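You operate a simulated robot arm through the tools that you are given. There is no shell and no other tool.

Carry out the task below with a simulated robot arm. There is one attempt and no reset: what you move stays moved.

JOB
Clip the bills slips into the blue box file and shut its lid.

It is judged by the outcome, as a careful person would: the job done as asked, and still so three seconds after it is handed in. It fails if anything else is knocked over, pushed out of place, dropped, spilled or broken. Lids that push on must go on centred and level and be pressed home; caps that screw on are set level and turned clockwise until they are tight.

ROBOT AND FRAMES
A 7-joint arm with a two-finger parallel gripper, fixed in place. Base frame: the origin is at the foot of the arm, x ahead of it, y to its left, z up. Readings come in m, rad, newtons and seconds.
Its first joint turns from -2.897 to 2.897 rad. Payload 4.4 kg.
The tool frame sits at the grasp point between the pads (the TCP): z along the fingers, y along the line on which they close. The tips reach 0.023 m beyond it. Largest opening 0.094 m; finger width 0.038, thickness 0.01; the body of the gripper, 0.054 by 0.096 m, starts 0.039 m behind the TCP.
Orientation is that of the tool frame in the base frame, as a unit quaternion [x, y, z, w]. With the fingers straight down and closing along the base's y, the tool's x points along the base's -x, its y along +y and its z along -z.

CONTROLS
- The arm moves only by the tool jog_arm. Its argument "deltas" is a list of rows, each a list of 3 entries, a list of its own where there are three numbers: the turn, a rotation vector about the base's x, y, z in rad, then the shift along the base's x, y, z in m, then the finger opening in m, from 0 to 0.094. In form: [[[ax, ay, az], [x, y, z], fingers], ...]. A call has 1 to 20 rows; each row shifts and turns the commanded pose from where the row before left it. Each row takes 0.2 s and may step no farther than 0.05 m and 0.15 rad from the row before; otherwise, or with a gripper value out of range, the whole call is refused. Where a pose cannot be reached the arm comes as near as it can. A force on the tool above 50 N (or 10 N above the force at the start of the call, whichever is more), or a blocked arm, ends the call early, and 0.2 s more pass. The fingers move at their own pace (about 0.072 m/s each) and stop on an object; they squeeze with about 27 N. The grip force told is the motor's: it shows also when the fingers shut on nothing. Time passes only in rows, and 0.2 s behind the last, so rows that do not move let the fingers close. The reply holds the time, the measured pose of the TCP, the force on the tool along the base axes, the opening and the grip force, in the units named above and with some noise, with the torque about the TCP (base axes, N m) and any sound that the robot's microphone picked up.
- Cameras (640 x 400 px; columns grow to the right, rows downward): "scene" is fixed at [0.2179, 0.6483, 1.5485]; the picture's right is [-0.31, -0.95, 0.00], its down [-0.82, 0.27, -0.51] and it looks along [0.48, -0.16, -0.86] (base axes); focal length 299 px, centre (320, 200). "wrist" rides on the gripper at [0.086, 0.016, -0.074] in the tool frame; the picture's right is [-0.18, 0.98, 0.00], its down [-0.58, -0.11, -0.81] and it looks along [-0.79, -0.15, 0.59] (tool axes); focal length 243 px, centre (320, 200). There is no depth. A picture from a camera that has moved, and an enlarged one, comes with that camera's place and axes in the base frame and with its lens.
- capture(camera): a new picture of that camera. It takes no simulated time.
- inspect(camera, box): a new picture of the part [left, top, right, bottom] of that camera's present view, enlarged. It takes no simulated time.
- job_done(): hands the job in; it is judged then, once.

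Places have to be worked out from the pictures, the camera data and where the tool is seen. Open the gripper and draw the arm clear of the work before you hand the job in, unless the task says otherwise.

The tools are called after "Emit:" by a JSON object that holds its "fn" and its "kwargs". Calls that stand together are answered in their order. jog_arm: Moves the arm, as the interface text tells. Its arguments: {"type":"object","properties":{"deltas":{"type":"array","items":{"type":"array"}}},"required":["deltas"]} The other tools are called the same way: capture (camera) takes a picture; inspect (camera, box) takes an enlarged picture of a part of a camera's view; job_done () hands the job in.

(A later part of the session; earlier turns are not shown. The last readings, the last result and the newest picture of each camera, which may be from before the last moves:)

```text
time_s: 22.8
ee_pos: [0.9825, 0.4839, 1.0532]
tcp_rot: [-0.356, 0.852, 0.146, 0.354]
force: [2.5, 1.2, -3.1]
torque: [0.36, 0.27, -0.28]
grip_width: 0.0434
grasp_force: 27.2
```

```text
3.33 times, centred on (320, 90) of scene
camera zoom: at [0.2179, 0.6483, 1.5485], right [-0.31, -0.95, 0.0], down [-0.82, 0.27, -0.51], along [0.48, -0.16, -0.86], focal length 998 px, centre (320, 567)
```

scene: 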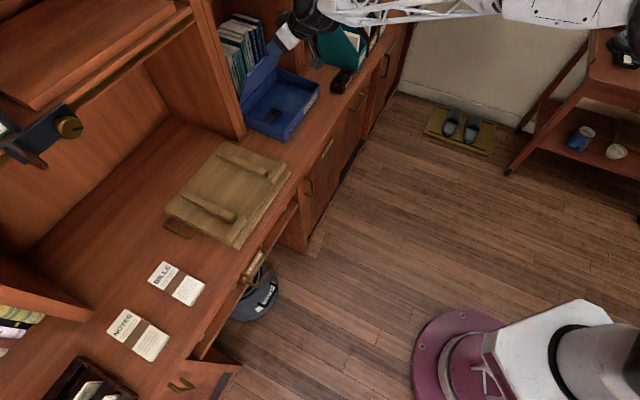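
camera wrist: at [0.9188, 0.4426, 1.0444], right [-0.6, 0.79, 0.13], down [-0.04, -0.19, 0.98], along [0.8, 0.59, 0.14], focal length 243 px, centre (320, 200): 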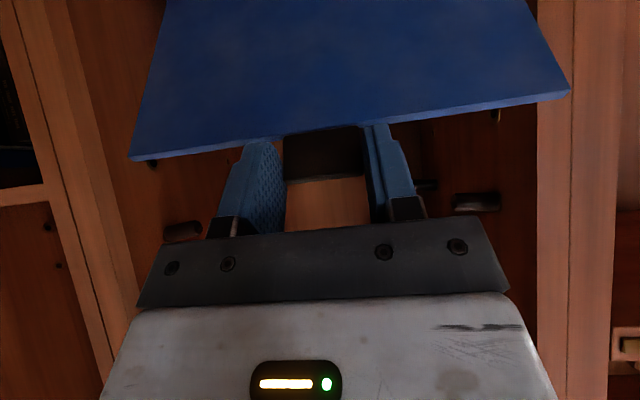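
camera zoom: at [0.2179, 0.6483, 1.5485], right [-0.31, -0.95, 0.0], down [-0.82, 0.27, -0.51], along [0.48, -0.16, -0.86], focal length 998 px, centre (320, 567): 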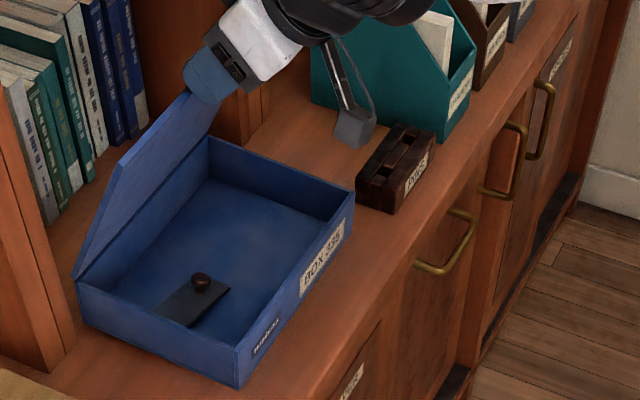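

The box follows with the lid angle unchanged. I pull the remaining ≈62 mm back to its original place.

Emit:
{"fn": "jog_arm", "kwargs": {"deltas": [[[0, 0, 0], [-0.0074, -0.0074, 0], 0.02], [[0, 0, 0], [-0.0074, -0.0074, 0], 0.02], [[0, 0, 0], [-0.0074, -0.0074, 0], 0.02], [[0, 0, 0], [-0.0074, -0.0074, 0], 0.02], [[0, 0, 0], [-0.0074, -0.0074, 0], 0.02], [[0, 0, 0], [-0.0066, -0.0066, 0], 0.02]]}}

Emit:
{"fn": "inspect", "kwargs": {"camera": "scene", "box": [240, 30, 400, 150]}}

Emit:
{"fn": "capture", "kwargs": {"camera": "wrist"}}

```text
time_s: 24.2
ee_pos: [0.9372, 0.4407, 1.054]
tcp_rot: [-0.353, 0.854, 0.145, 0.354]
force: [1.3, 1.5, -4.2]
torque: [-0.12, -0.05, 0.08]
grip_width: 0.0439
grasp_force: 26.7
```

```text
3.33 times, centred on (320, 90) of scene
camera zoom: at [0.2179, 0.6483, 1.5485], right [-0.31, -0.95, 0.0], down [-0.82, 0.27, -0.51], along [0.48, -0.16, -0.86], focal length 998 px, centre (320, 567)
```

zoom: 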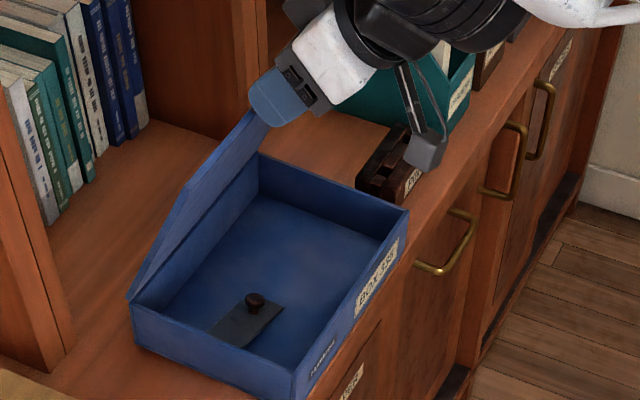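

```text
taken
camera wrist: at [0.8465, 0.3708, 1.0452], right [-0.6, 0.79, 0.13], down [-0.04, -0.19, 0.98], along [0.8, 0.59, 0.14], focal length 243 px, centre (320, 200)
```

wrist: 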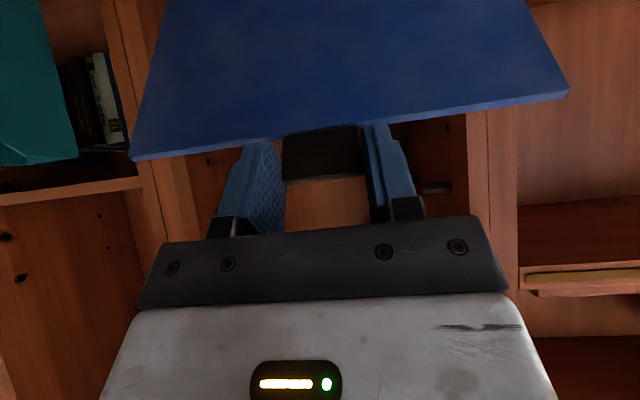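

The box is back at its original spot (front v≈0.91). I zoom in on the clip inside while still holding the tab.

Emit:
{"fn": "inspect", "kwargs": {"camera": "scene", "box": [280, 108, 334, 148]}}

Emit:
{"fn": "inspect", "kwargs": {"camera": "scene", "box": [268, 60, 348, 150]}}

```text
10.00 times, centred on (307, 128) of scene
camera zoom: at [0.2179, 0.6483, 1.5485], right [-0.31, -0.95, 0.0], down [-0.82, 0.27, -0.51], along [0.48, -0.16, -0.86], focal length 2994 px, centre (450, 920)
```

zoom: 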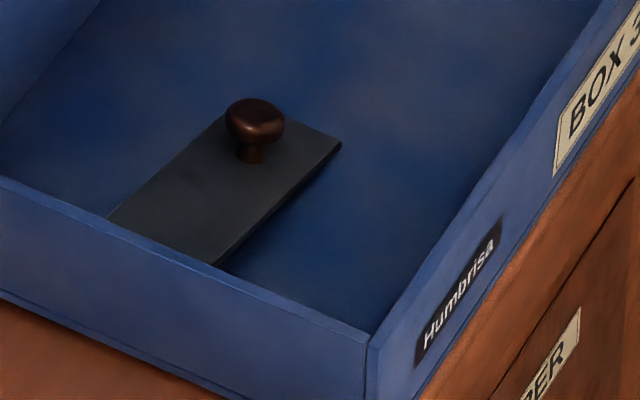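

```text
4.44 times, centred on (308, 105) of scene
camera zoom: at [0.2179, 0.6483, 1.5485], right [-0.31, -0.95, 0.0], down [-0.82, 0.27, -0.51], along [0.48, -0.16, -0.86], focal length 1331 px, centre (373, 622)
```

zoom: 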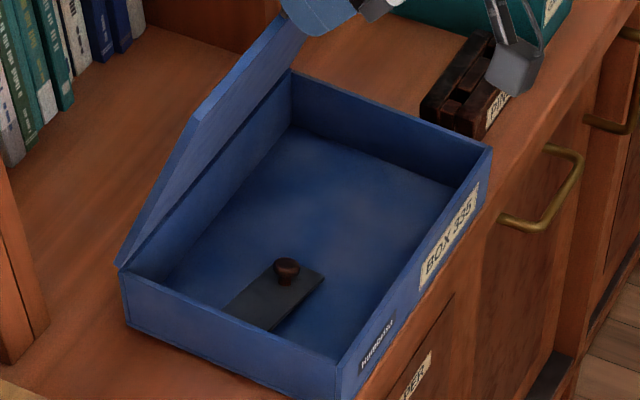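

I can see the clip: a hinged plate from the left wall reaching u≈0.327 at v≈0.995, with a mushroom knob (≈18 mm) near its free end at about (0.926, 0.486), top z≈0.85. I release the tab and back away to see whether the lid holds.

Emit:
{"fn": "jog_arm", "kwargs": {"deltas": [[[0, 0, 0], [0, 0, 0], 0.05], [[0, 0, 0], [0, 0, 0], 0.08], [[0, 0, 0], [0, 0, 0], 0.08], [[0, 0, 0], [-0.012, -0.012, 0.012], 0.08], [[0, 0, 0], [-0.02, -0.02, 0.02], 0.08], [[0, 0, 0], [-0.02, -0.02, 0.02], 0.08]]}}

Emit:
{"fn": "inspect", "kwargs": {"camera": "scene", "box": [240, 30, 400, 150]}}

Emit:
{"fn": "capture", "kwargs": {"camera": "wrist"}}

```text
time_s: 25.6
ee_pos: [0.8847, 0.3885, 1.1058]
tcp_rot: [-0.354, 0.853, 0.146, 0.354]
force: [-0.2, -0.1, -0.8]
torque: [0.03, 0.02, -0.03]
grip_width: 0.0799
grasp_force: 0.0
```

```text
3.33 times, centred on (320, 90) of scene
camera zoom: at [0.2179, 0.6483, 1.5485], right [-0.31, -0.95, 0.0], down [-0.82, 0.27, -0.51], along [0.48, -0.16, -0.86], focal length 998 px, centre (320, 567)
```

zoom: 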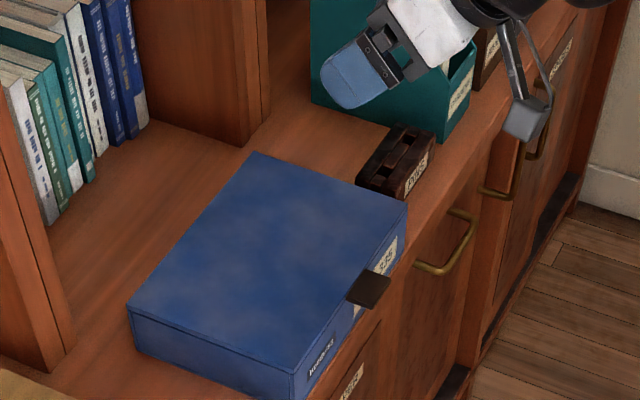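

```text
taken
camera wrist: at [0.7938, 0.3189, 1.0972], right [-0.6, 0.79, 0.13], down [-0.04, -0.19, 0.98], along [0.8, 0.59, 0.14], focal length 243 px, centre (320, 200)
```

wrist: 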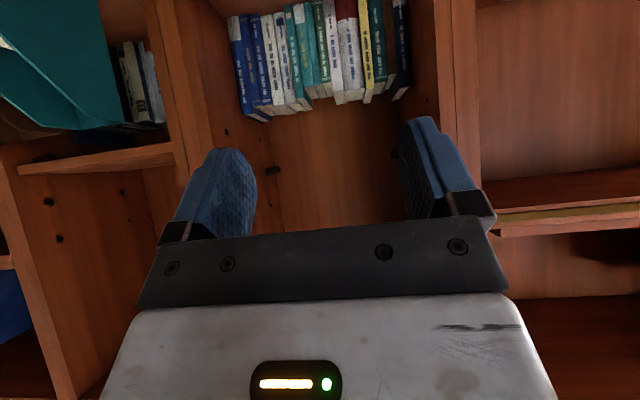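

Without the pinch the lid fell shut: the hinge is free and it was the pads' grip torque that dragged the box. So I'll instead hook closed fingers loosely under the tab, push the lid up from beneath and past vertical. First I back off, tilt to ~75° and lower in front of the desk, clear of the box.

Emit:
{"fn": "jog_arm", "kwargs": {"deltas": [[[0.0926, -0.0926, 0], [-0.0212, -0.0212, -0.02], 0.05], [[0.0926, -0.0926, 0], [-0.0212, -0.0212, -0.03], 0.0], [[0.0926, -0.0926, 0], [-0.0212, -0.0212, -0.03], 0.0], [[0.0926, -0.0926, 0], [-0.0212, -0.0212, -0.03], 0.0], [[0, 0, 0], [0, 0, -0.035], 0.0], [[0, 0, 0], [0, 0, -0.035], 0.0]]}}

Emit:
{"fn": "capture", "kwargs": {"camera": "scene"}}

Emit:
{"fn": "capture", "kwargs": {"camera": "wrist"}}

```text
time_s: 27.0
ee_pos: [0.8009, 0.3042, 0.927]
tcp_rot: [-0.305, 0.731, 0.233, 0.565]
force: [-0.2, -0.1, 0.6]
torque: [-0.03, 0.03, 0.0]
grip_width: 0.0003
grasp_force: 27.2
```

```text
taken
```

scene: 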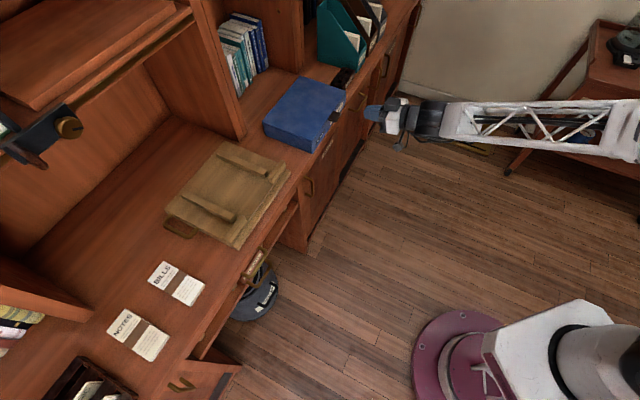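

```text
taken
camera wrist: at [0.7234, 0.2472, 0.8619], right [-0.66, 0.73, 0.17], down [-0.37, -0.52, 0.77], along [0.65, 0.44, 0.62], focal length 243 px, centre (320, 200)
```

wrist: 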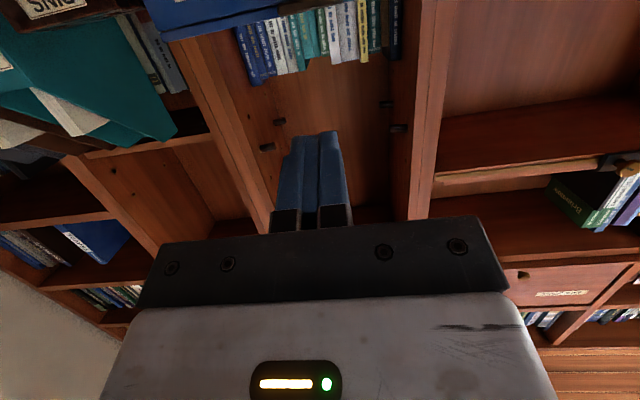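

The lowered pose is fine. I continue down to z≈0.836 and then slide the closed fingertips forward beneath the tab.

Emit:
{"fn": "jog_arm", "kwargs": {"deltas": [[[0, 0, 0], [0, 0, -0.031], 0.0], [[0, 0, 0], [0, 0, -0.03], 0.0], [[0, 0, 0], [0, 0, -0.03], 0.0], [[0, 0, 0], [0.0155, 0.0155, 0], 0.0], [[0, 0, 0], [0.0155, 0.0155, 0], 0.0], [[0, 0, 0], [0.0155, 0.0155, 0], 0.0]]}}

Emit:
{"fn": "inspect", "kwargs": {"camera": "scene", "box": [270, 60, 430, 160]}}

Emit:
{"fn": "capture", "kwargs": {"camera": "wrist"}}

```text
time_s: 28.4
ee_pos: [0.8475, 0.3505, 0.834]
tcp_rot: [-0.304, 0.732, 0.232, 0.563]
force: [0.2, -0.1, 0.6]
torque: [-0.01, 0.03, 0.01]
grip_width: 0.0
grasp_force: 26.6
```

```text
4.00 times, centred on (350, 110) of scene
camera zoom: at [0.2179, 0.6483, 1.5485], right [-0.31, -0.95, 0.0], down [-0.82, 0.27, -0.51], along [0.48, -0.16, -0.86], focal length 1198 px, centre (200, 560)
```

zoom: 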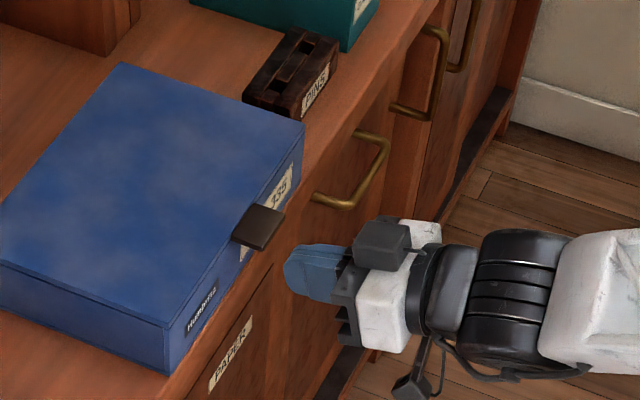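

```text
taken
camera wrist: at [0.7696, 0.2946, 0.7699], right [-0.66, 0.73, 0.18], down [-0.37, -0.52, 0.77], along [0.65, 0.45, 0.61], focal length 243 px, centre (320, 200)
```

wrist: 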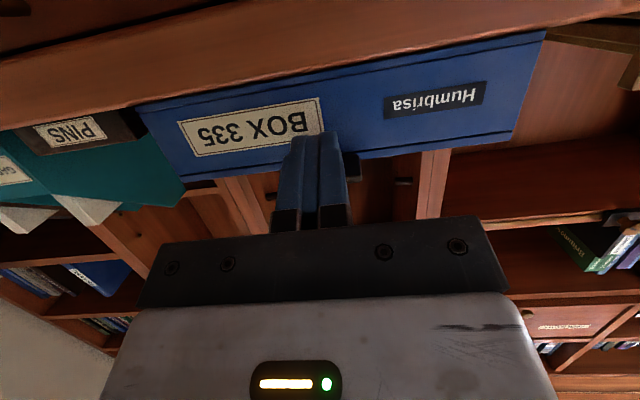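

Emit:
{"fn": "inspect", "kwargs": {"camera": "wrist", "box": [240, 90, 420, 210]}}

```text
3.33 times, centred on (330, 150) of wrist
camera zoom: at [0.7696, 0.2946, 0.7699], right [-0.66, 0.73, 0.18], down [-0.37, -0.52, 0.77], along [0.65, 0.45, 0.61], focal length 809 px, centre (287, 367)
```

zoom: 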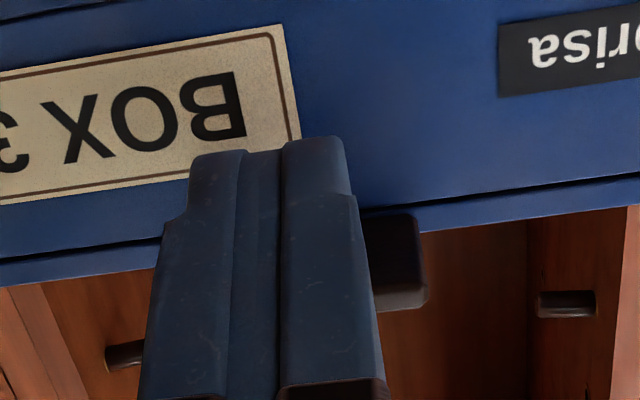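

The fingertips are below tab level and centred on it. I advance 24 mm under the tab and raise slowly to feel contact.

Emit:
{"fn": "jog_arm", "kwargs": {"deltas": [[[0, 0, 0], [0.0085, 0.0085, 0], 0.0], [[0, 0, 0], [0.0085, 0.0085, 0], 0.0], [[0, 0, 0], [0, 0, 0.008], 0.0], [[0, 0, 0], [0, 0, 0.008], 0.0]]}}

Emit:
{"fn": "inspect", "kwargs": {"camera": "scene", "box": [270, 60, 430, 160]}}

Emit:
{"fn": "inspect", "kwargs": {"camera": "wrist", "box": [200, 50, 440, 210]}}

```text
time_s: 29.4
ee_pos: [0.8641, 0.3675, 0.8519]
tcp_rot: [-0.305, 0.732, 0.232, 0.563]
force: [0.6, 0.0, -0.8]
torque: [-0.01, 0.0, 0.05]
grip_width: 0.0
grasp_force: 26.9
```

```text
4.00 times, centred on (350, 110) of scene
camera zoom: at [0.2179, 0.6483, 1.5485], right [-0.31, -0.95, 0.0], down [-0.82, 0.27, -0.51], along [0.48, -0.16, -0.86], focal length 1198 px, centre (200, 560)
```

zoom: 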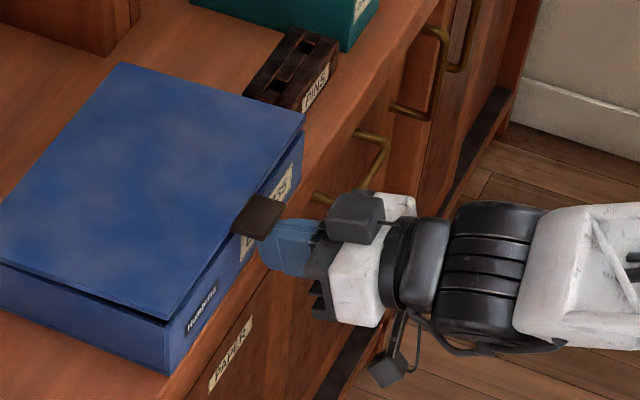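

```text
2.50 times, centred on (320, 130) of wrist
camera zoom: at [0.7871, 0.3112, 0.7863], right [-0.66, 0.73, 0.17], down [-0.37, -0.52, 0.77], along [0.65, 0.45, 0.61], focal length 606 px, centre (320, 375)
```

zoom: 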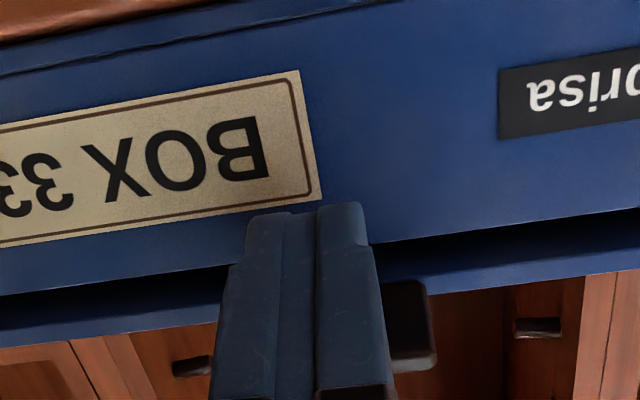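

The lid is lifting with less than 1 N. I continue raising and moving inward along the lid's arc.

Emit:
{"fn": "jog_arm", "kwargs": {"deltas": [[[0, 0, 0], [0.0018, 0.0018, 0.018], 0.0], [[0, 0, 0], [0.0018, 0.0018, 0.018], 0.0], [[0, 0, 0], [0.0064, 0.0064, 0.014], 0.0], [[0, 0, 0], [0.0064, 0.0064, 0.014], 0.0], [[0, 0, 0], [0.0085, 0.0085, 0.012], 0.0], [[0, 0, 0], [0.0085, 0.0085, 0.012], 0.0]]}}

Emit:
{"fn": "inspect", "kwargs": {"camera": "scene", "box": [240, 30, 400, 150]}}

```text
time_s: 30.8
ee_pos: [0.8987, 0.4013, 0.9395]
tcp_rot: [-0.304, 0.732, 0.233, 0.563]
force: [-0.3, 0.1, -0.3]
torque: [-0.02, -0.03, 0.01]
grip_width: 0.0
grasp_force: 27.1
```

```text
3.33 times, centred on (320, 90) of scene
camera zoom: at [0.2179, 0.6483, 1.5485], right [-0.31, -0.95, 0.0], down [-0.82, 0.27, -0.51], along [0.48, -0.16, -0.86], focal length 998 px, centre (320, 567)
```

zoom: 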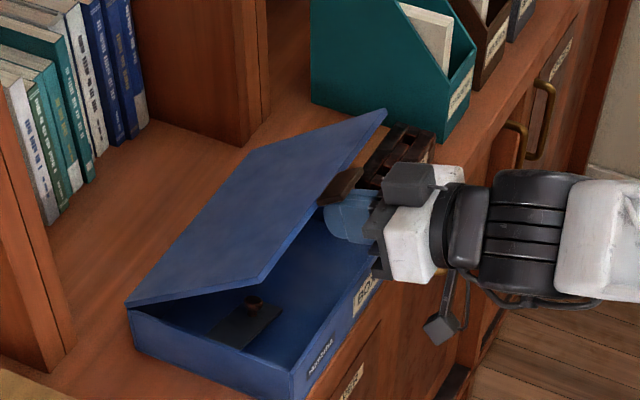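

Lid at ~35°, box unmoved. I continue the push up to about 78°.

Emit:
{"fn": "jog_arm", "kwargs": {"deltas": [[[0, 0, 0], [0.0088, 0.0088, 0.01], 0.0], [[0, 0, 0], [0.0088, 0.0088, 0.01], 0.0], [[0, 0, 0], [0.0099, 0.0099, 0.008], 0.0], [[0, 0, 0], [0.0099, 0.0099, 0.008], 0.0], [[0, 0, 0], [0.0102, 0.0102, 0.0055], 0.0], [[0, 0, 0], [0.0102, 0.0102, 0.0055], 0.0], [[0, 0, 0], [0.0099, 0.0099, 0.0025], 0.0], [[0, 0, 0], [0.0099, 0.0099, 0.0025], 0.0]]}}

Emit:
{"fn": "inspect", "kwargs": {"camera": "scene", "box": [240, 30, 400, 150]}}

```text
time_s: 32.6
ee_pos: [0.9769, 0.4783, 0.9895]
tcp_rot: [-0.304, 0.732, 0.232, 0.564]
force: [0.7, -0.1, 0.2]
torque: [-0.04, -0.01, 0.0]
grip_width: 0.0
grasp_force: 27.1
```

```text
3.33 times, centred on (320, 90) of scene
camera zoom: at [0.2179, 0.6483, 1.5485], right [-0.31, -0.95, 0.0], down [-0.82, 0.27, -0.51], along [0.48, -0.16, -0.86], focal length 998 px, centre (320, 567)
```

zoom: 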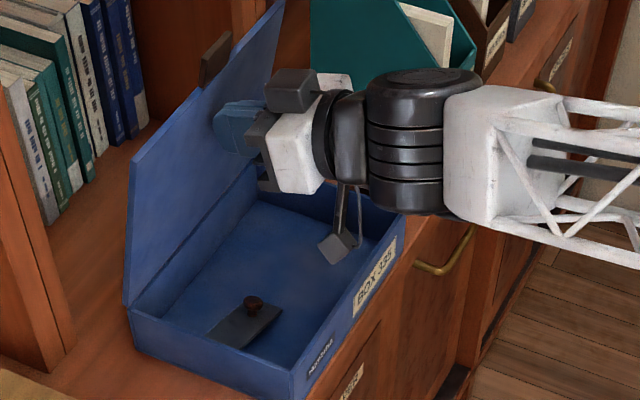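

Lid near 78°, box steady. I push slowly toward vertical.

Emit:
{"fn": "jog_arm", "kwargs": {"deltas": [[[0, 0, 0], [0.0085, 0.0085, 0.001], 0.0], [[0, 0, 0], [0.0085, 0.0085, 0], 0.0], [[0, 0, 0], [0.0085, 0.0085, 0], 0.0]]}}

Emit:
{"fn": "inspect", "kwargs": {"camera": "scene", "box": [240, 30, 400, 150]}}

```text
time_s: 33.4
ee_pos: [1.0011, 0.5045, 0.992]
tcp_rot: [-0.305, 0.732, 0.233, 0.563]
force: [0.6, 0.6, 0.2]
torque: [0.02, 0.02, 0.0]
grip_width: 0.0
grasp_force: 26.8
```

```text
3.33 times, centred on (320, 90) of scene
camera zoom: at [0.2179, 0.6483, 1.5485], right [-0.31, -0.95, 0.0], down [-0.82, 0.27, -0.51], along [0.48, -0.16, -0.86], focal length 998 px, centre (320, 567)
```

zoom: 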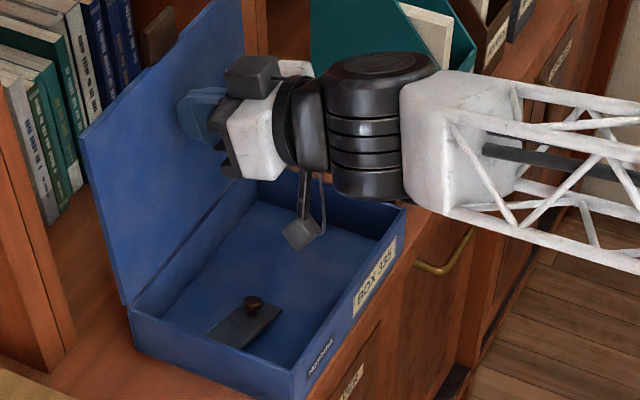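

Lid is just past vertical (~94°). I nudge a little more to be sure it stays, watching for it to leave the finger.

Emit:
{"fn": "jog_arm", "kwargs": {"deltas": [[[0, 0, 0], [0.006, 0.006, 0], 0.0], [[0, 0, 0], [0.006, 0.006, 0], 0.0], [[0, 0, 0], [0, 0, 0], 0.0]]}}

Emit:
{"fn": "inspect", "kwargs": {"camera": "scene", "box": [240, 30, 400, 150]}}

```text
time_s: 34.2
ee_pos: [1.013, 0.5161, 0.9926]
tcp_rot: [-0.305, 0.732, 0.233, 0.563]
force: [0.2, 0.2, -0.6]
torque: [-0.03, -0.01, -0.02]
grip_width: 0.0002
grasp_force: 27.8
```

```text
3.33 times, centred on (320, 90) of scene
camera zoom: at [0.2179, 0.6483, 1.5485], right [-0.31, -0.95, 0.0], down [-0.82, 0.27, -0.51], along [0.48, -0.16, -0.86], focal length 998 px, centre (320, 567)
```

zoom: 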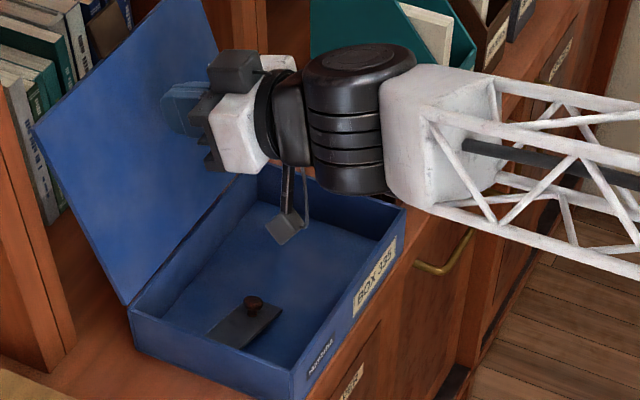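

The lid has tipped to ~108°. I withdraw the tool upward and back and check that the lid rests there.

Emit:
{"fn": "jog_arm", "kwargs": {"deltas": [[[0, 0, 0], [-0.02, -0.02, 0.01], 0.0], [[0, 0, 0], [-0.025, -0.025, 0.015], 0.0], [[0, 0, 0], [-0.03, -0.03, 0.02], 0.0], [[0, 0, 0], [-0.03, -0.03, 0.02], 0.0], [[0, 0, 0], [-0.03, -0.03, 0.02], 0.0]]}}

Emit:
{"fn": "inspect", "kwargs": {"camera": "scene", "box": [240, 30, 400, 150]}}

Emit:
{"fn": "capture", "kwargs": {"camera": "wrist"}}

```text
time_s: 35.4
ee_pos: [0.8777, 0.3821, 1.0756]
tcp_rot: [-0.304, 0.733, 0.232, 0.562]
force: [-0.5, -0.5, 1.1]
torque: [0.02, -0.03, 0.01]
grip_width: 0.0003
grasp_force: 27.4
```

```text
3.33 times, centred on (320, 90) of scene
camera zoom: at [0.2179, 0.6483, 1.5485], right [-0.31, -0.95, 0.0], down [-0.82, 0.27, -0.51], along [0.48, -0.16, -0.86], focal length 998 px, centre (320, 567)
```

zoom: 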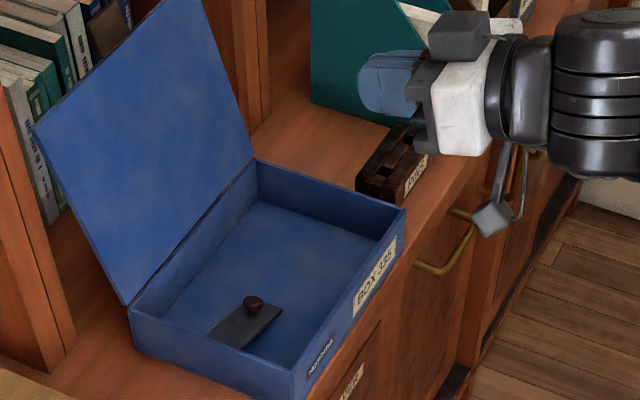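

```text
taken
camera wrist: at [0.8002, 0.3253, 1.0117], right [-0.66, 0.73, 0.18], down [-0.37, -0.52, 0.77], along [0.65, 0.45, 0.61], focal length 243 px, centre (320, 200)
```

wrist: 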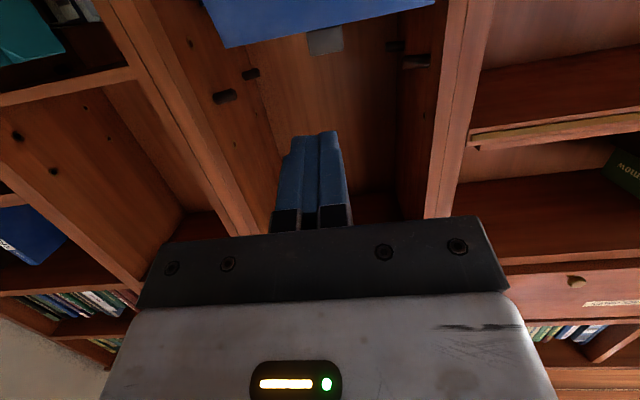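

The lid stays open at its stop. Next the clip: I bring the tool upright in front of the box at u≈0.305 for a wrist look at the knob and plate.

Emit:
{"fn": "jog_arm", "kwargs": {"deltas": [[[-0.1028, 0.1028, 0], [-0.0106, -0.0035, -0.0084], 0.03], [[-0.1028, 0.1028, 0], [-0.0106, -0.0035, -0.0084], 0.06], [[-0.1028, 0.1028, 0], [-0.0106, -0.0035, -0.0084], 0.06], [[-0.1028, 0.1028, 0], [-0.0106, -0.0035, -0.0084], 0.06], [[-0.1028, 0.1028, 0], [-0.0106, -0.0035, -0.0084], 0.06], [[-0.1028, 0.1028, 0], [-0.0106, -0.0035, -0.0084], 0.06], [[-0.1028, 0.1028, 0], [-0.0106, -0.0035, -0.0084], 0.06], [[-0.1028, 0.1028, 0], [-0.0106, -0.0035, -0.0084], 0.06], [[-0.1028, 0.1028, 0], [-0.0106, -0.0035, -0.0084], 0.06]]}}

Emit:
{"fn": "capture", "kwargs": {"camera": "wrist"}}

Emit:
{"fn": "inspect", "kwargs": {"camera": "wrist", "box": [220, 60, 440, 220]}}

```text
time_s: 37.4
ee_pos: [0.7836, 0.3504, 1.0019]
tcp_rot: [-0.385, 0.923, -0.001, -0.001]
force: [-0.6, 0.5, 0.9]
torque: [0.0, -0.01, 0.03]
grip_width: 0.06
grasp_force: 0.0
```

```text
taken
camera wrist: at [0.7106, 0.2984, 1.0757], right [-0.57, 0.82, 0.0], down [0.49, 0.34, 0.81], along [0.66, 0.46, -0.59], focal length 243 px, centre (320, 200)
```

wrist: 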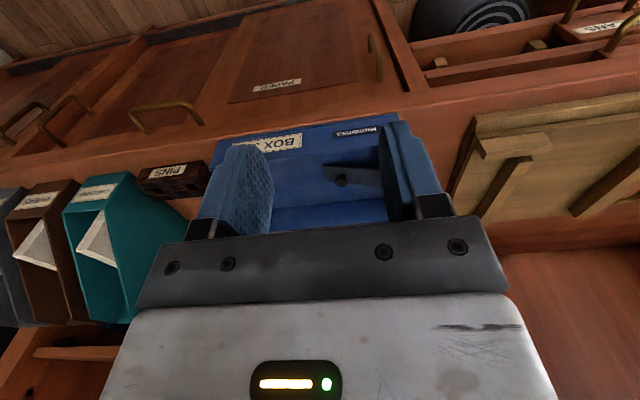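

```text
2.50 times, centred on (330, 140) of wrist
camera zoom: at [0.7106, 0.2984, 1.0757], right [-0.57, 0.82, 0.0], down [0.49, 0.34, 0.81], along [0.66, 0.46, -0.59], focal length 606 px, centre (295, 350)
```

zoom: 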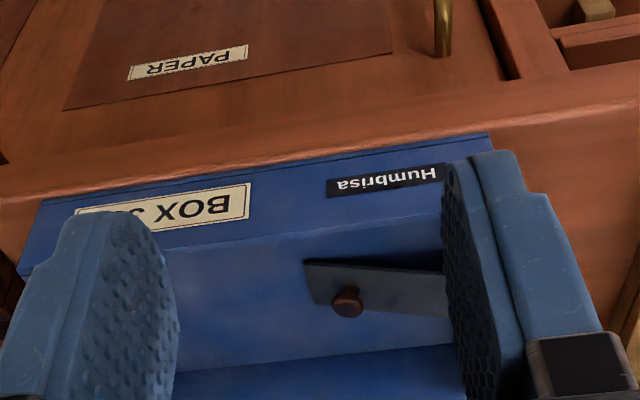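

From this view the clip plate slopes from the left wall (z≈0.84) down to the box floor at its free end (u≈0.333), with the knob head at about u=0.312, v=1.0, z=0.832. I tilt 20° outward and hover above the knob to check reach and alignment.

Emit:
{"fn": "jog_arm", "kwargs": {"deltas": [[[0.0823, -0.0823, 0], [0.0274, 0.0258, -0.008], 0.05], [[0.0823, -0.0823, 0], [0.0274, 0.0258, -0.016], 0.05], [[0.0823, -0.0823, 0], [0.0274, 0.0258, -0.016], 0.05], [[0, 0, 0], [0.0274, 0.0258, -0.016], 0.05], [[0, 0, 0], [0.0274, 0.0258, -0.016], 0.05]]}}

Emit:
{"fn": "inspect", "kwargs": {"camera": "scene", "box": [260, 60, 380, 150]}}

Emit:
{"fn": "capture", "kwargs": {"camera": "wrist"}}

```text
time_s: 38.6
ee_pos: [0.9193, 0.4788, 0.9303]
tcp_rot: [-0.378, 0.909, 0.068, 0.163]
force: [-0.3, 0.0, 0.0]
torque: [-0.01, 0.0, -0.04]
grip_width: 0.0502
grasp_force: 0.1
```

```text
4.44 times, centred on (320, 105) of scene
camera zoom: at [0.2179, 0.6483, 1.5485], right [-0.31, -0.95, 0.0], down [-0.82, 0.27, -0.51], along [0.48, -0.16, -0.86], focal length 1331 px, centre (320, 622)
```

zoom: 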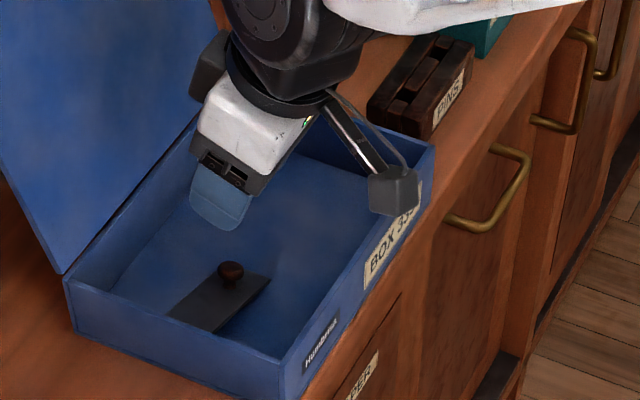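

```text
taken
camera wrist: at [0.8332, 0.4137, 0.9697], right [-0.57, 0.82, 0.06], down [0.26, 0.11, 0.96], along [0.77, 0.57, -0.28], focal length 243 px, centre (320, 200)
```

wrist: 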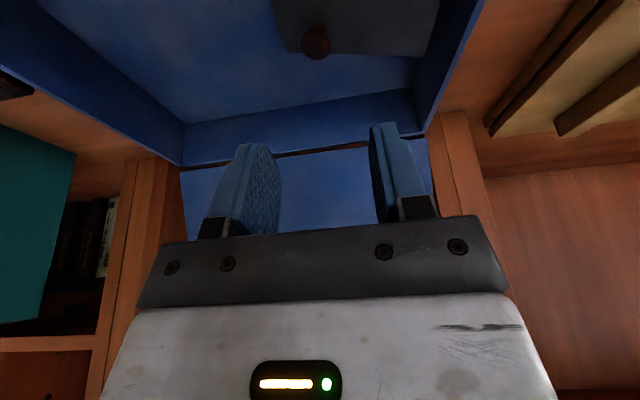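

The tool reaches here, and the knob is in line (u≈0.311). I descend around the knob with the fingers open 50 mm, stopping just above the plate.

Emit:
{"fn": "jog_arm", "kwargs": {"deltas": [[[0, 0, 0], [0.0008, 0.0014, -0.0185], 0.05], [[0, 0, 0], [0.0008, 0.0014, -0.0185], 0.05], [[0, 0, 0], [0.0008, 0.0014, -0.0185], 0.05], [[0, 0, 0], [0.0008, 0.0014, -0.0185], 0.05]]}}

Emit:
{"fn": "inspect", "kwargs": {"camera": "scene", "box": [280, 90, 352, 150]}}

Emit:
{"fn": "capture", "kwargs": {"camera": "wrist"}}

```text
time_s: 39.6
ee_pos: [0.9228, 0.4836, 0.8556]
tcp_rot: [-0.379, 0.909, 0.068, 0.162]
force: [0.3, 0.6, 0.0]
torque: [0.0, 0.0, 0.01]
grip_width: 0.0497
grasp_force: 0.1
```

```text
6.67 times, centred on (316, 120) of scene
camera zoom: at [0.2179, 0.6483, 1.5485], right [-0.31, -0.95, 0.0], down [-0.82, 0.27, -0.51], along [0.48, -0.16, -0.86], focal length 1996 px, centre (347, 733)
```

zoom: 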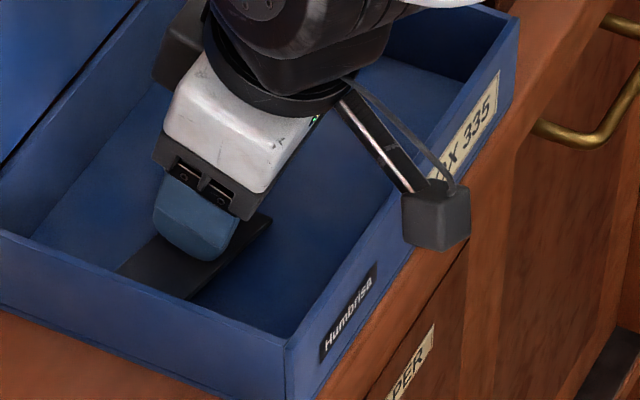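

```text
taken
camera wrist: at [0.8363, 0.4185, 0.8952], right [-0.57, 0.82, 0.06], down [0.27, 0.11, 0.96], along [0.77, 0.57, -0.28], focal length 243 px, centre (320, 200)
```

wrist: 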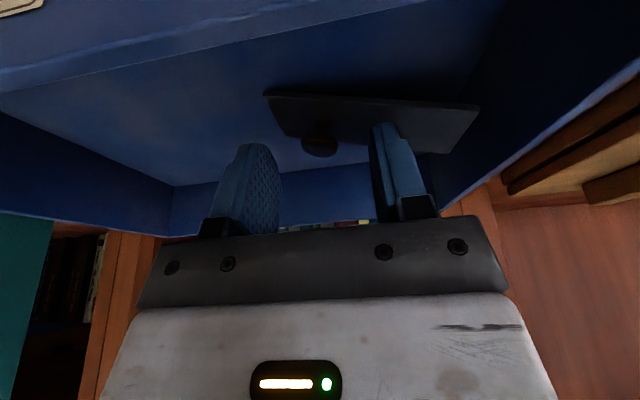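

Emit:
{"fn": "inspect", "kwargs": {"camera": "wrist", "box": [210, 80, 430, 220]}}

```text
2.86 times, centred on (320, 150) of wrist
camera zoom: at [0.8363, 0.4185, 0.8952], right [-0.57, 0.82, 0.06], down [0.27, 0.11, 0.96], along [0.77, 0.57, -0.28], focal length 693 px, centre (320, 343)
```

zoom: 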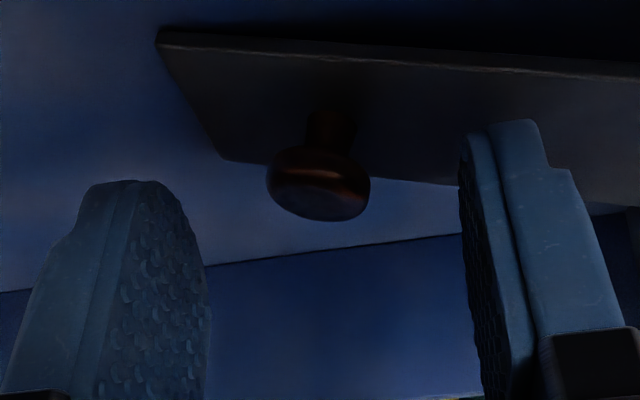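

The knob (u≈0.311, v≈0.999, z≈0.8315) is well centred between the pads. I narrow the opening, lower 5 mm more, and close on the knob head.

Emit:
{"fn": "jog_arm", "kwargs": {"deltas": [[[0, 0, 0], [0, 0, 0], 0.032], [[0, 0, 0], [0.0008, 0.0002, -0.003], 0.03], [[0, 0, 0], [0.0008, 0.0002, -0.0025], 0.03], [[0, 0, 0], [0, 0, 0], 0.01], [[0, 0, 0], [0, 0, 0], 0.005], [[0, 0, 0], [0, 0, 0], 0.005]]}}

Emit:
{"fn": "inspect", "kwargs": {"camera": "wrist", "box": [210, 80, 430, 220]}}

Emit:
{"fn": "inspect", "kwargs": {"camera": "scene", "box": [280, 90, 352, 150]}}

```text
time_s: 41.0
ee_pos: [0.9248, 0.4846, 0.8511]
tcp_rot: [-0.378, 0.909, 0.067, 0.163]
force: [-0.1, 3.6, 2.9]
torque: [0.15, -0.01, 0.02]
grip_width: 0.02
grasp_force: 26.8
```

```text
2.86 times, centred on (320, 150) of wrist
camera zoom: at [0.838, 0.419, 0.8901], right [-0.58, 0.82, 0.06], down [0.27, 0.11, 0.96], along [0.77, 0.57, -0.28], focal length 693 px, centre (320, 343)
```

zoom: 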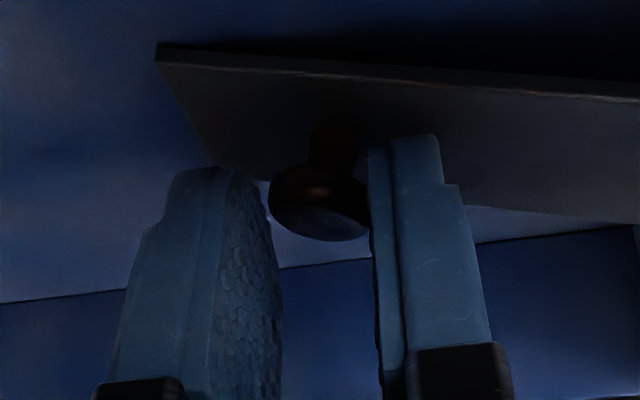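

```text
6.67 times, centred on (316, 120) of scene
camera zoom: at [0.2179, 0.6483, 1.5485], right [-0.31, -0.95, 0.0], down [-0.82, 0.27, -0.51], along [0.48, -0.16, -0.86], focal length 1996 px, centre (347, 733)
```

zoom: 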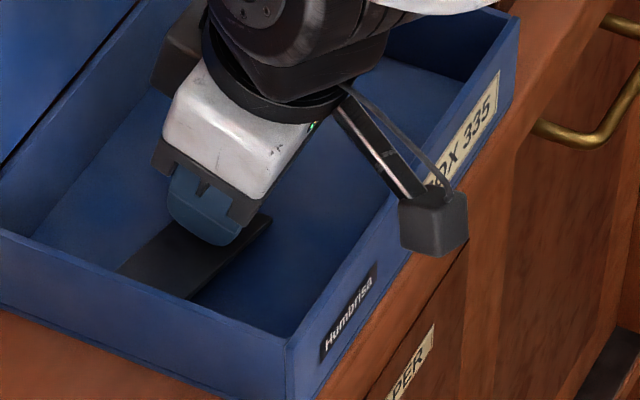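

The knob is firmly held (20 mm, 26.8 N). I now lift the clip by rolling the tool about the plate's hinge at the left wall, 20° first, and read the forces to learn whether it is sprung.

Emit:
{"fn": "jog_arm", "kwargs": {"deltas": [[[-0.0617, -0.0617, 0], [-0.0008, 0.0008, 0.0066], 0.005], [[-0.0617, -0.0617, 0], [-0.0011, 0.0011, 0.0064], 0.005], [[-0.0617, -0.0617, 0], [-0.0016, 0.0016, 0.0064], 0.005], [[-0.0617, -0.0617, 0], [-0.002, 0.002, 0.006], 0.005]]}}

Emit:
{"fn": "inspect", "kwargs": {"camera": "scene", "box": [260, 70, 380, 150]}}

Emit:
{"fn": "inspect", "kwargs": {"camera": "wrist", "box": [210, 80, 430, 220]}}

```text
time_s: 42.0
ee_pos: [0.918, 0.491, 0.8762]
tcp_rot: [-0.401, 0.883, -0.093, 0.225]
force: [-0.1, -1.7, 0.3]
torque: [-0.01, 0.01, -0.02]
grip_width: 0.0201
grasp_force: 27.0
```

```text
5.00 times, centred on (320, 110) of scene
camera zoom: at [0.2179, 0.6483, 1.5485], right [-0.31, -0.95, 0.0], down [-0.82, 0.27, -0.51], along [0.48, -0.16, -0.86], focal length 1497 px, centre (320, 650)
```

zoom: 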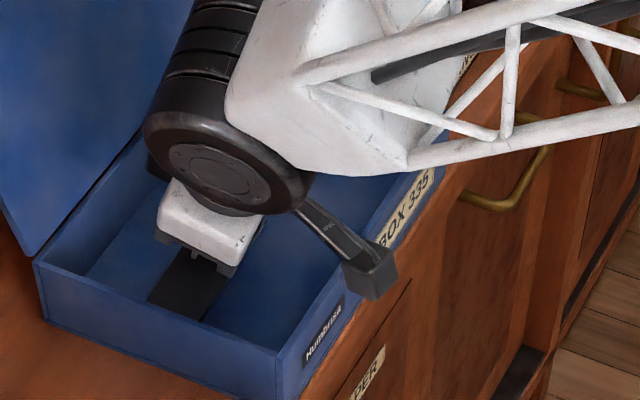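

```text
2.86 times, centred on (320, 150) of wrist
camera zoom: at [0.8233, 0.4338, 0.907], right [-0.55, 0.79, -0.28], down [0.03, 0.35, 0.94], along [0.84, 0.5, -0.21], focal length 693 px, centre (320, 343)
```

zoom: 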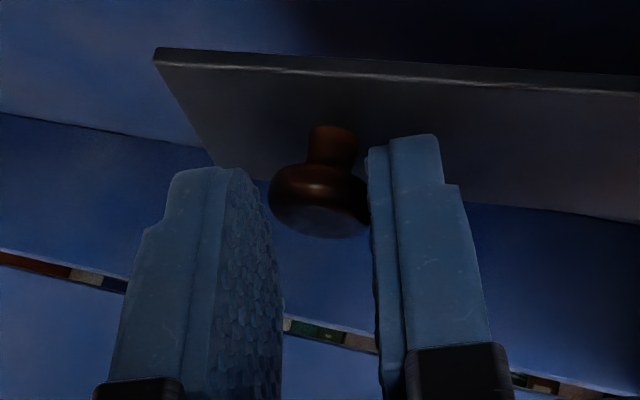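

The plate lifts with almost no force, so there is no strong spring. I continue lifting to ~45° of rotation.

Emit:
{"fn": "jog_arm", "kwargs": {"deltas": [[[-0.0617, -0.0617, 0], [-0.0023, 0.0023, 0.0058], 0.005], [[-0.0617, -0.0617, 0], [-0.0027, 0.0027, 0.0055], 0.005], [[-0.0617, -0.0617, 0], [-0.003, 0.003, 0.0052], 0.005], [[-0.0617, -0.0617, 0], [-0.0033, 0.0033, 0.0047], 0.005], [[-0.0617, -0.0617, 0], [-0.0037, 0.0037, 0.0043], 0.005]]}}

Emit:
{"fn": "inspect", "kwargs": {"camera": "scene", "box": [260, 70, 380, 150]}}

Emit:
{"fn": "capture", "kwargs": {"camera": "wrist"}}

```text
time_s: 43.2
ee_pos: [0.9039, 0.5037, 0.9007]
tcp_rot: [-0.411, 0.814, -0.288, 0.293]
force: [-3.1, -0.2, -1.2]
torque: [-0.1, 0.05, -0.02]
grip_width: 0.0199
grasp_force: 26.8
```

```text
5.00 times, centred on (320, 110) of scene
camera zoom: at [0.2179, 0.6483, 1.5485], right [-0.31, -0.95, 0.0], down [-0.82, 0.27, -0.51], along [0.48, -0.16, -0.86], focal length 1497 px, centre (320, 650)
```

zoom: 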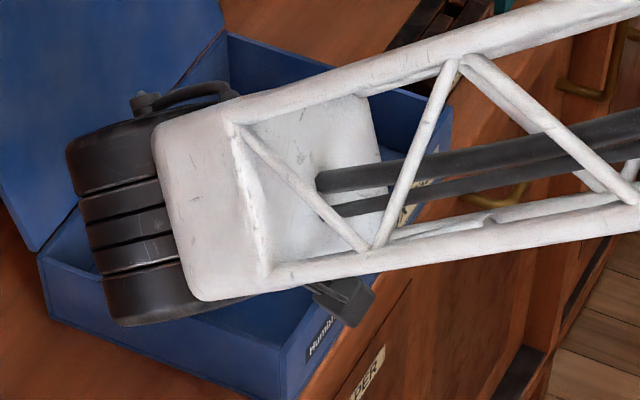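

```text
taken
camera wrist: at [0.801, 0.4564, 0.9172], right [-0.4, 0.64, -0.65], down [-0.24, 0.62, 0.75], along [0.89, 0.46, -0.1], focal length 243 px, centre (320, 200)
```

wrist: 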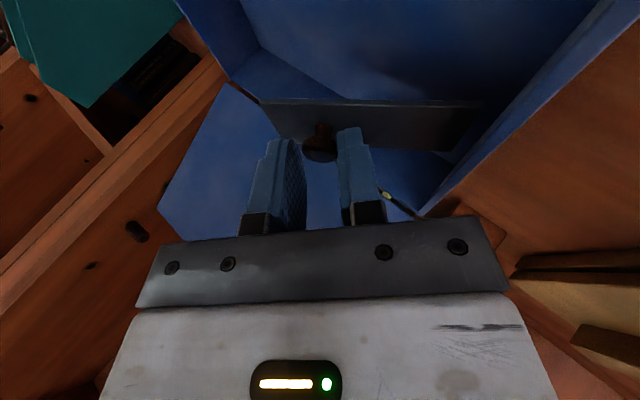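

The clip comes up smoothly and the arm is still in range. I continue rolling to ~75°, easing slightly toward the hinge to relieve the small side force.

Emit:
{"fn": "jog_arm", "kwargs": {"deltas": [[[-0.0617, -0.0617, 0], [-0.0042, 0.0042, 0.0038], 0.005], [[-0.0617, -0.0617, 0], [-0.0044, 0.0044, 0.0035], 0.005], [[-0.0617, -0.0617, 0], [-0.0042, 0.0042, 0.0027], 0.005], [[-0.0617, -0.0617, 0], [-0.0046, 0.0046, 0.0024], 0.005], [[-0.0617, -0.0617, 0], [-0.0045, 0.0045, 0.0018], 0.005], [[-0.0617, -0.0617, 0], [-0.0047, 0.0047, 0.0012], 0.005]]}}

Emit:
{"fn": "inspect", "kwargs": {"camera": "scene", "box": [240, 50, 400, 160]}}

Emit:
{"fn": "capture", "kwargs": {"camera": "wrist"}}

```text
time_s: 44.6
ee_pos: [0.8776, 0.5304, 0.9163]
tcp_rot: [-0.399, 0.679, -0.502, 0.357]
force: [-1.3, -0.5, -4.3]
torque: [-0.07, 0.23, -0.16]
grip_width: 0.0196
grasp_force: 27.1
```

```text
3.64 times, centred on (320, 105) of scene
camera zoom: at [0.2179, 0.6483, 1.5485], right [-0.31, -0.95, 0.0], down [-0.82, 0.27, -0.51], along [0.48, -0.16, -0.86], focal length 1089 px, centre (320, 546)
```

zoom: 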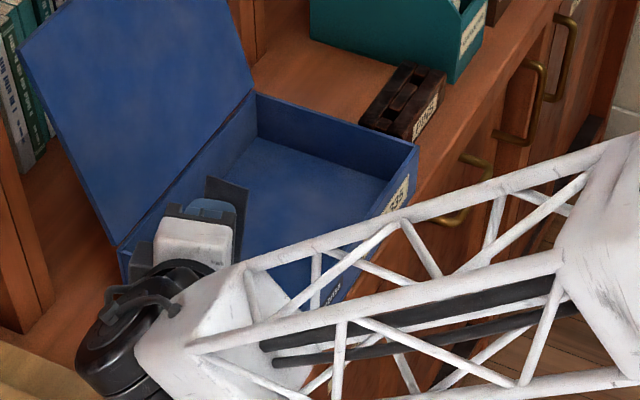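

```text
taken
camera wrist: at [0.7723, 0.4854, 0.9105], right [-0.1, 0.34, -0.93], down [-0.45, 0.82, 0.35], along [0.89, 0.45, 0.07], focal length 243 px, centre (320, 200)
```

wrist: 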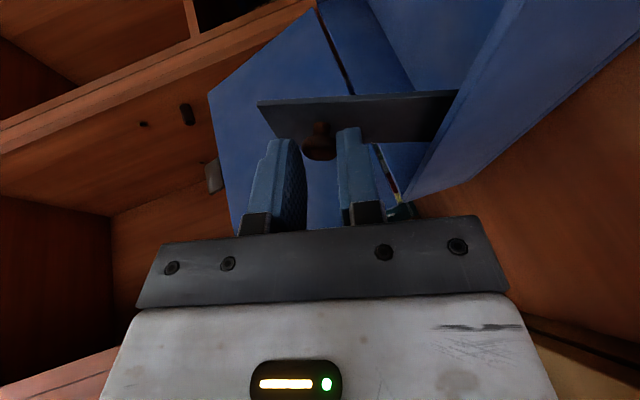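

The clip is at ~60° above horizontal and the tool is still in range; a slight downward pull says my radius is ~2 mm long. I continue to ψ≈90° with that corrected.

Emit:
{"fn": "jog_arm", "kwargs": {"deltas": [[[-0.0617, -0.0617, 0], [-0.0049, 0.0049, -0.0005], 0.005], [[-0.0617, -0.0617, 0], [-0.0046, 0.0046, 0], 0.005], [[-0.0617, -0.0617, 0], [-0.0045, 0.0045, -0.0006], 0.005]]}}

Emit:
{"fn": "inspect", "kwargs": {"camera": "scene", "box": [240, 50, 400, 160]}}

Emit:
{"fn": "capture", "kwargs": {"camera": "wrist"}}

```text
time_s: 45.4
ee_pos: [0.8644, 0.5448, 0.9155]
tcp_rot: [0.382, -0.594, 0.597, -0.381]
force: [0.4, -1.2, -5.6]
torque: [0.19, 0.28, -0.26]
grip_width: 0.0193
grasp_force: 26.6
```

```text
3.64 times, centred on (320, 105) of scene
camera zoom: at [0.2179, 0.6483, 1.5485], right [-0.31, -0.95, 0.0], down [-0.82, 0.27, -0.51], along [0.48, -0.16, -0.86], focal length 1089 px, centre (320, 546)
```

zoom: 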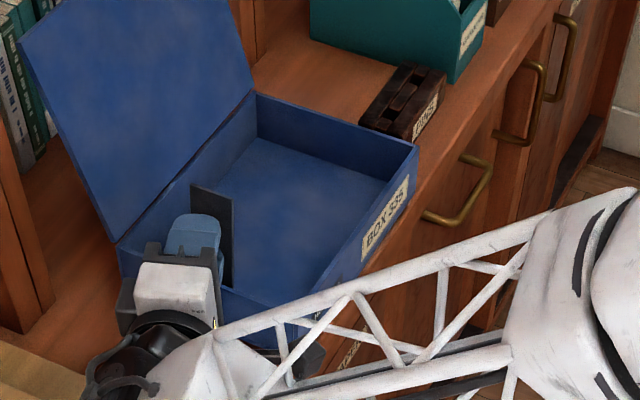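

```text
taken
camera wrist: at [0.7605, 0.4975, 0.8986], right [0.08, 0.16, -0.98], down [-0.49, 0.87, 0.1], along [0.87, 0.47, 0.15], focal length 243 px, centre (320, 200)
```

wrist: 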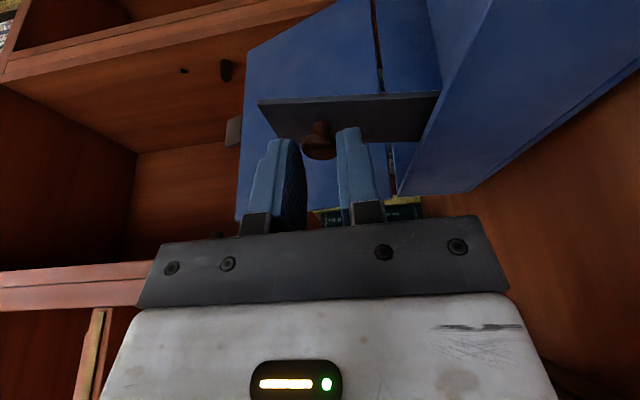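

The clip is ~75° up. Before going on I check the wrist's clearance above the wooden board in the scene view.

Emit:
{"fn": "capture", "kwargs": {"camera": "scene"}}

Emit:
{"fn": "inspect", "kwargs": {"camera": "scene", "box": [220, 90, 340, 190]}}

```text
taken
```

scene: 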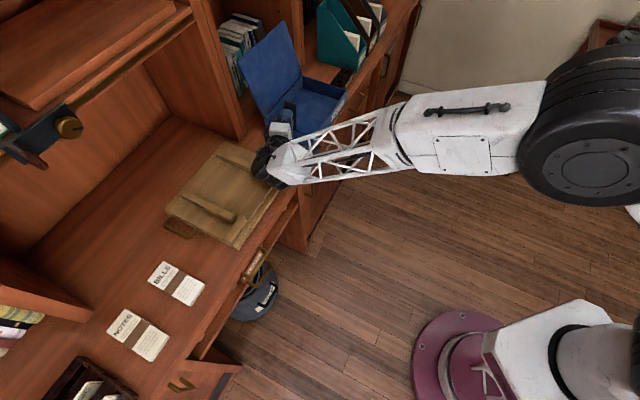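

```text
4.00 times, centred on (280, 140) of scene
camera zoom: at [0.2179, 0.6483, 1.5485], right [-0.31, -0.95, 0.0], down [-0.82, 0.27, -0.51], along [0.48, -0.16, -0.86], focal length 1198 px, centre (480, 440)
```

zoom: 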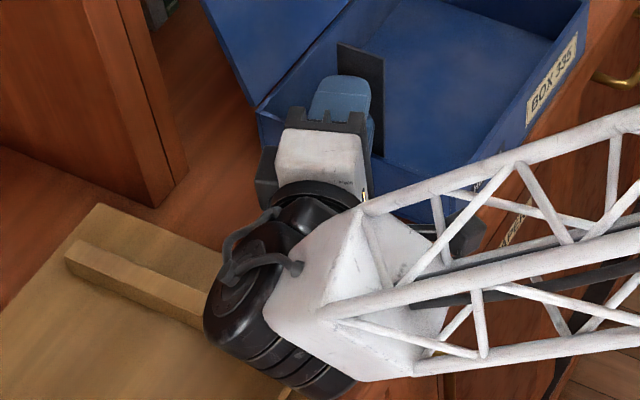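

The wrist clears the board. I now draw the knob further over (toward −u and slightly down) without more roll, to bring the plate past vertical.

Emit:
{"fn": "jog_arm", "kwargs": {"deltas": [[[0, 0, 0], [-0.0047, 0.0047, -0.001], 0.005], [[0, 0, 0], [-0.0047, 0.0047, -0.001], 0.005], [[0, 0, 0], [-0.0047, 0.0047, -0.001], 0.005]]}}

Emit:
{"fn": "inspect", "kwargs": {"camera": "scene", "box": [220, 90, 340, 190]}}

Emit:
{"fn": "capture", "kwargs": {"camera": "wrist"}}

```text
time_s: 46.2
ee_pos: [0.8499, 0.5584, 0.9117]
tcp_rot: [0.381, -0.595, 0.598, -0.379]
force: [1.3, -2.1, -5.5]
torque: [0.08, 0.17, -0.04]
grip_width: 0.0195
grasp_force: 27.0
```

```text
4.00 times, centred on (280, 140) of scene
camera zoom: at [0.2179, 0.6483, 1.5485], right [-0.31, -0.95, 0.0], down [-0.82, 0.27, -0.51], along [0.48, -0.16, -0.86], focal length 1198 px, centre (480, 440)
```

zoom: 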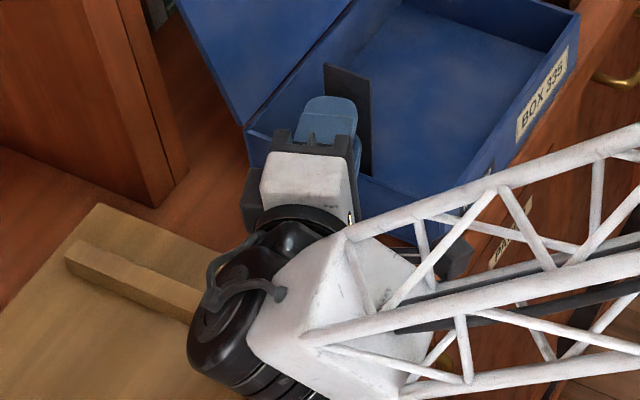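

```text
taken
camera wrist: at [0.7462, 0.5116, 0.8954], right [0.08, 0.16, -0.98], down [-0.49, 0.87, 0.11], along [0.87, 0.47, 0.15], focal length 243 px, centre (320, 200)
```

wrist: 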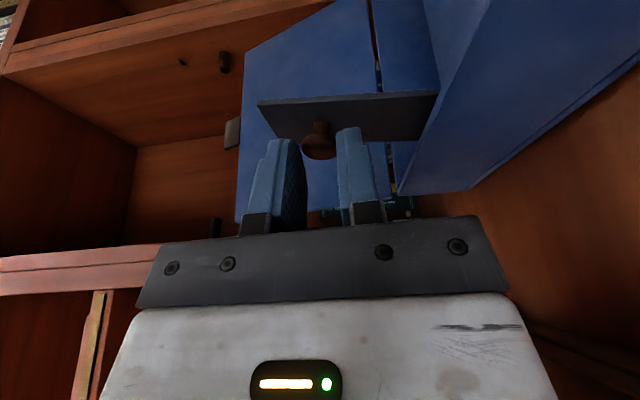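

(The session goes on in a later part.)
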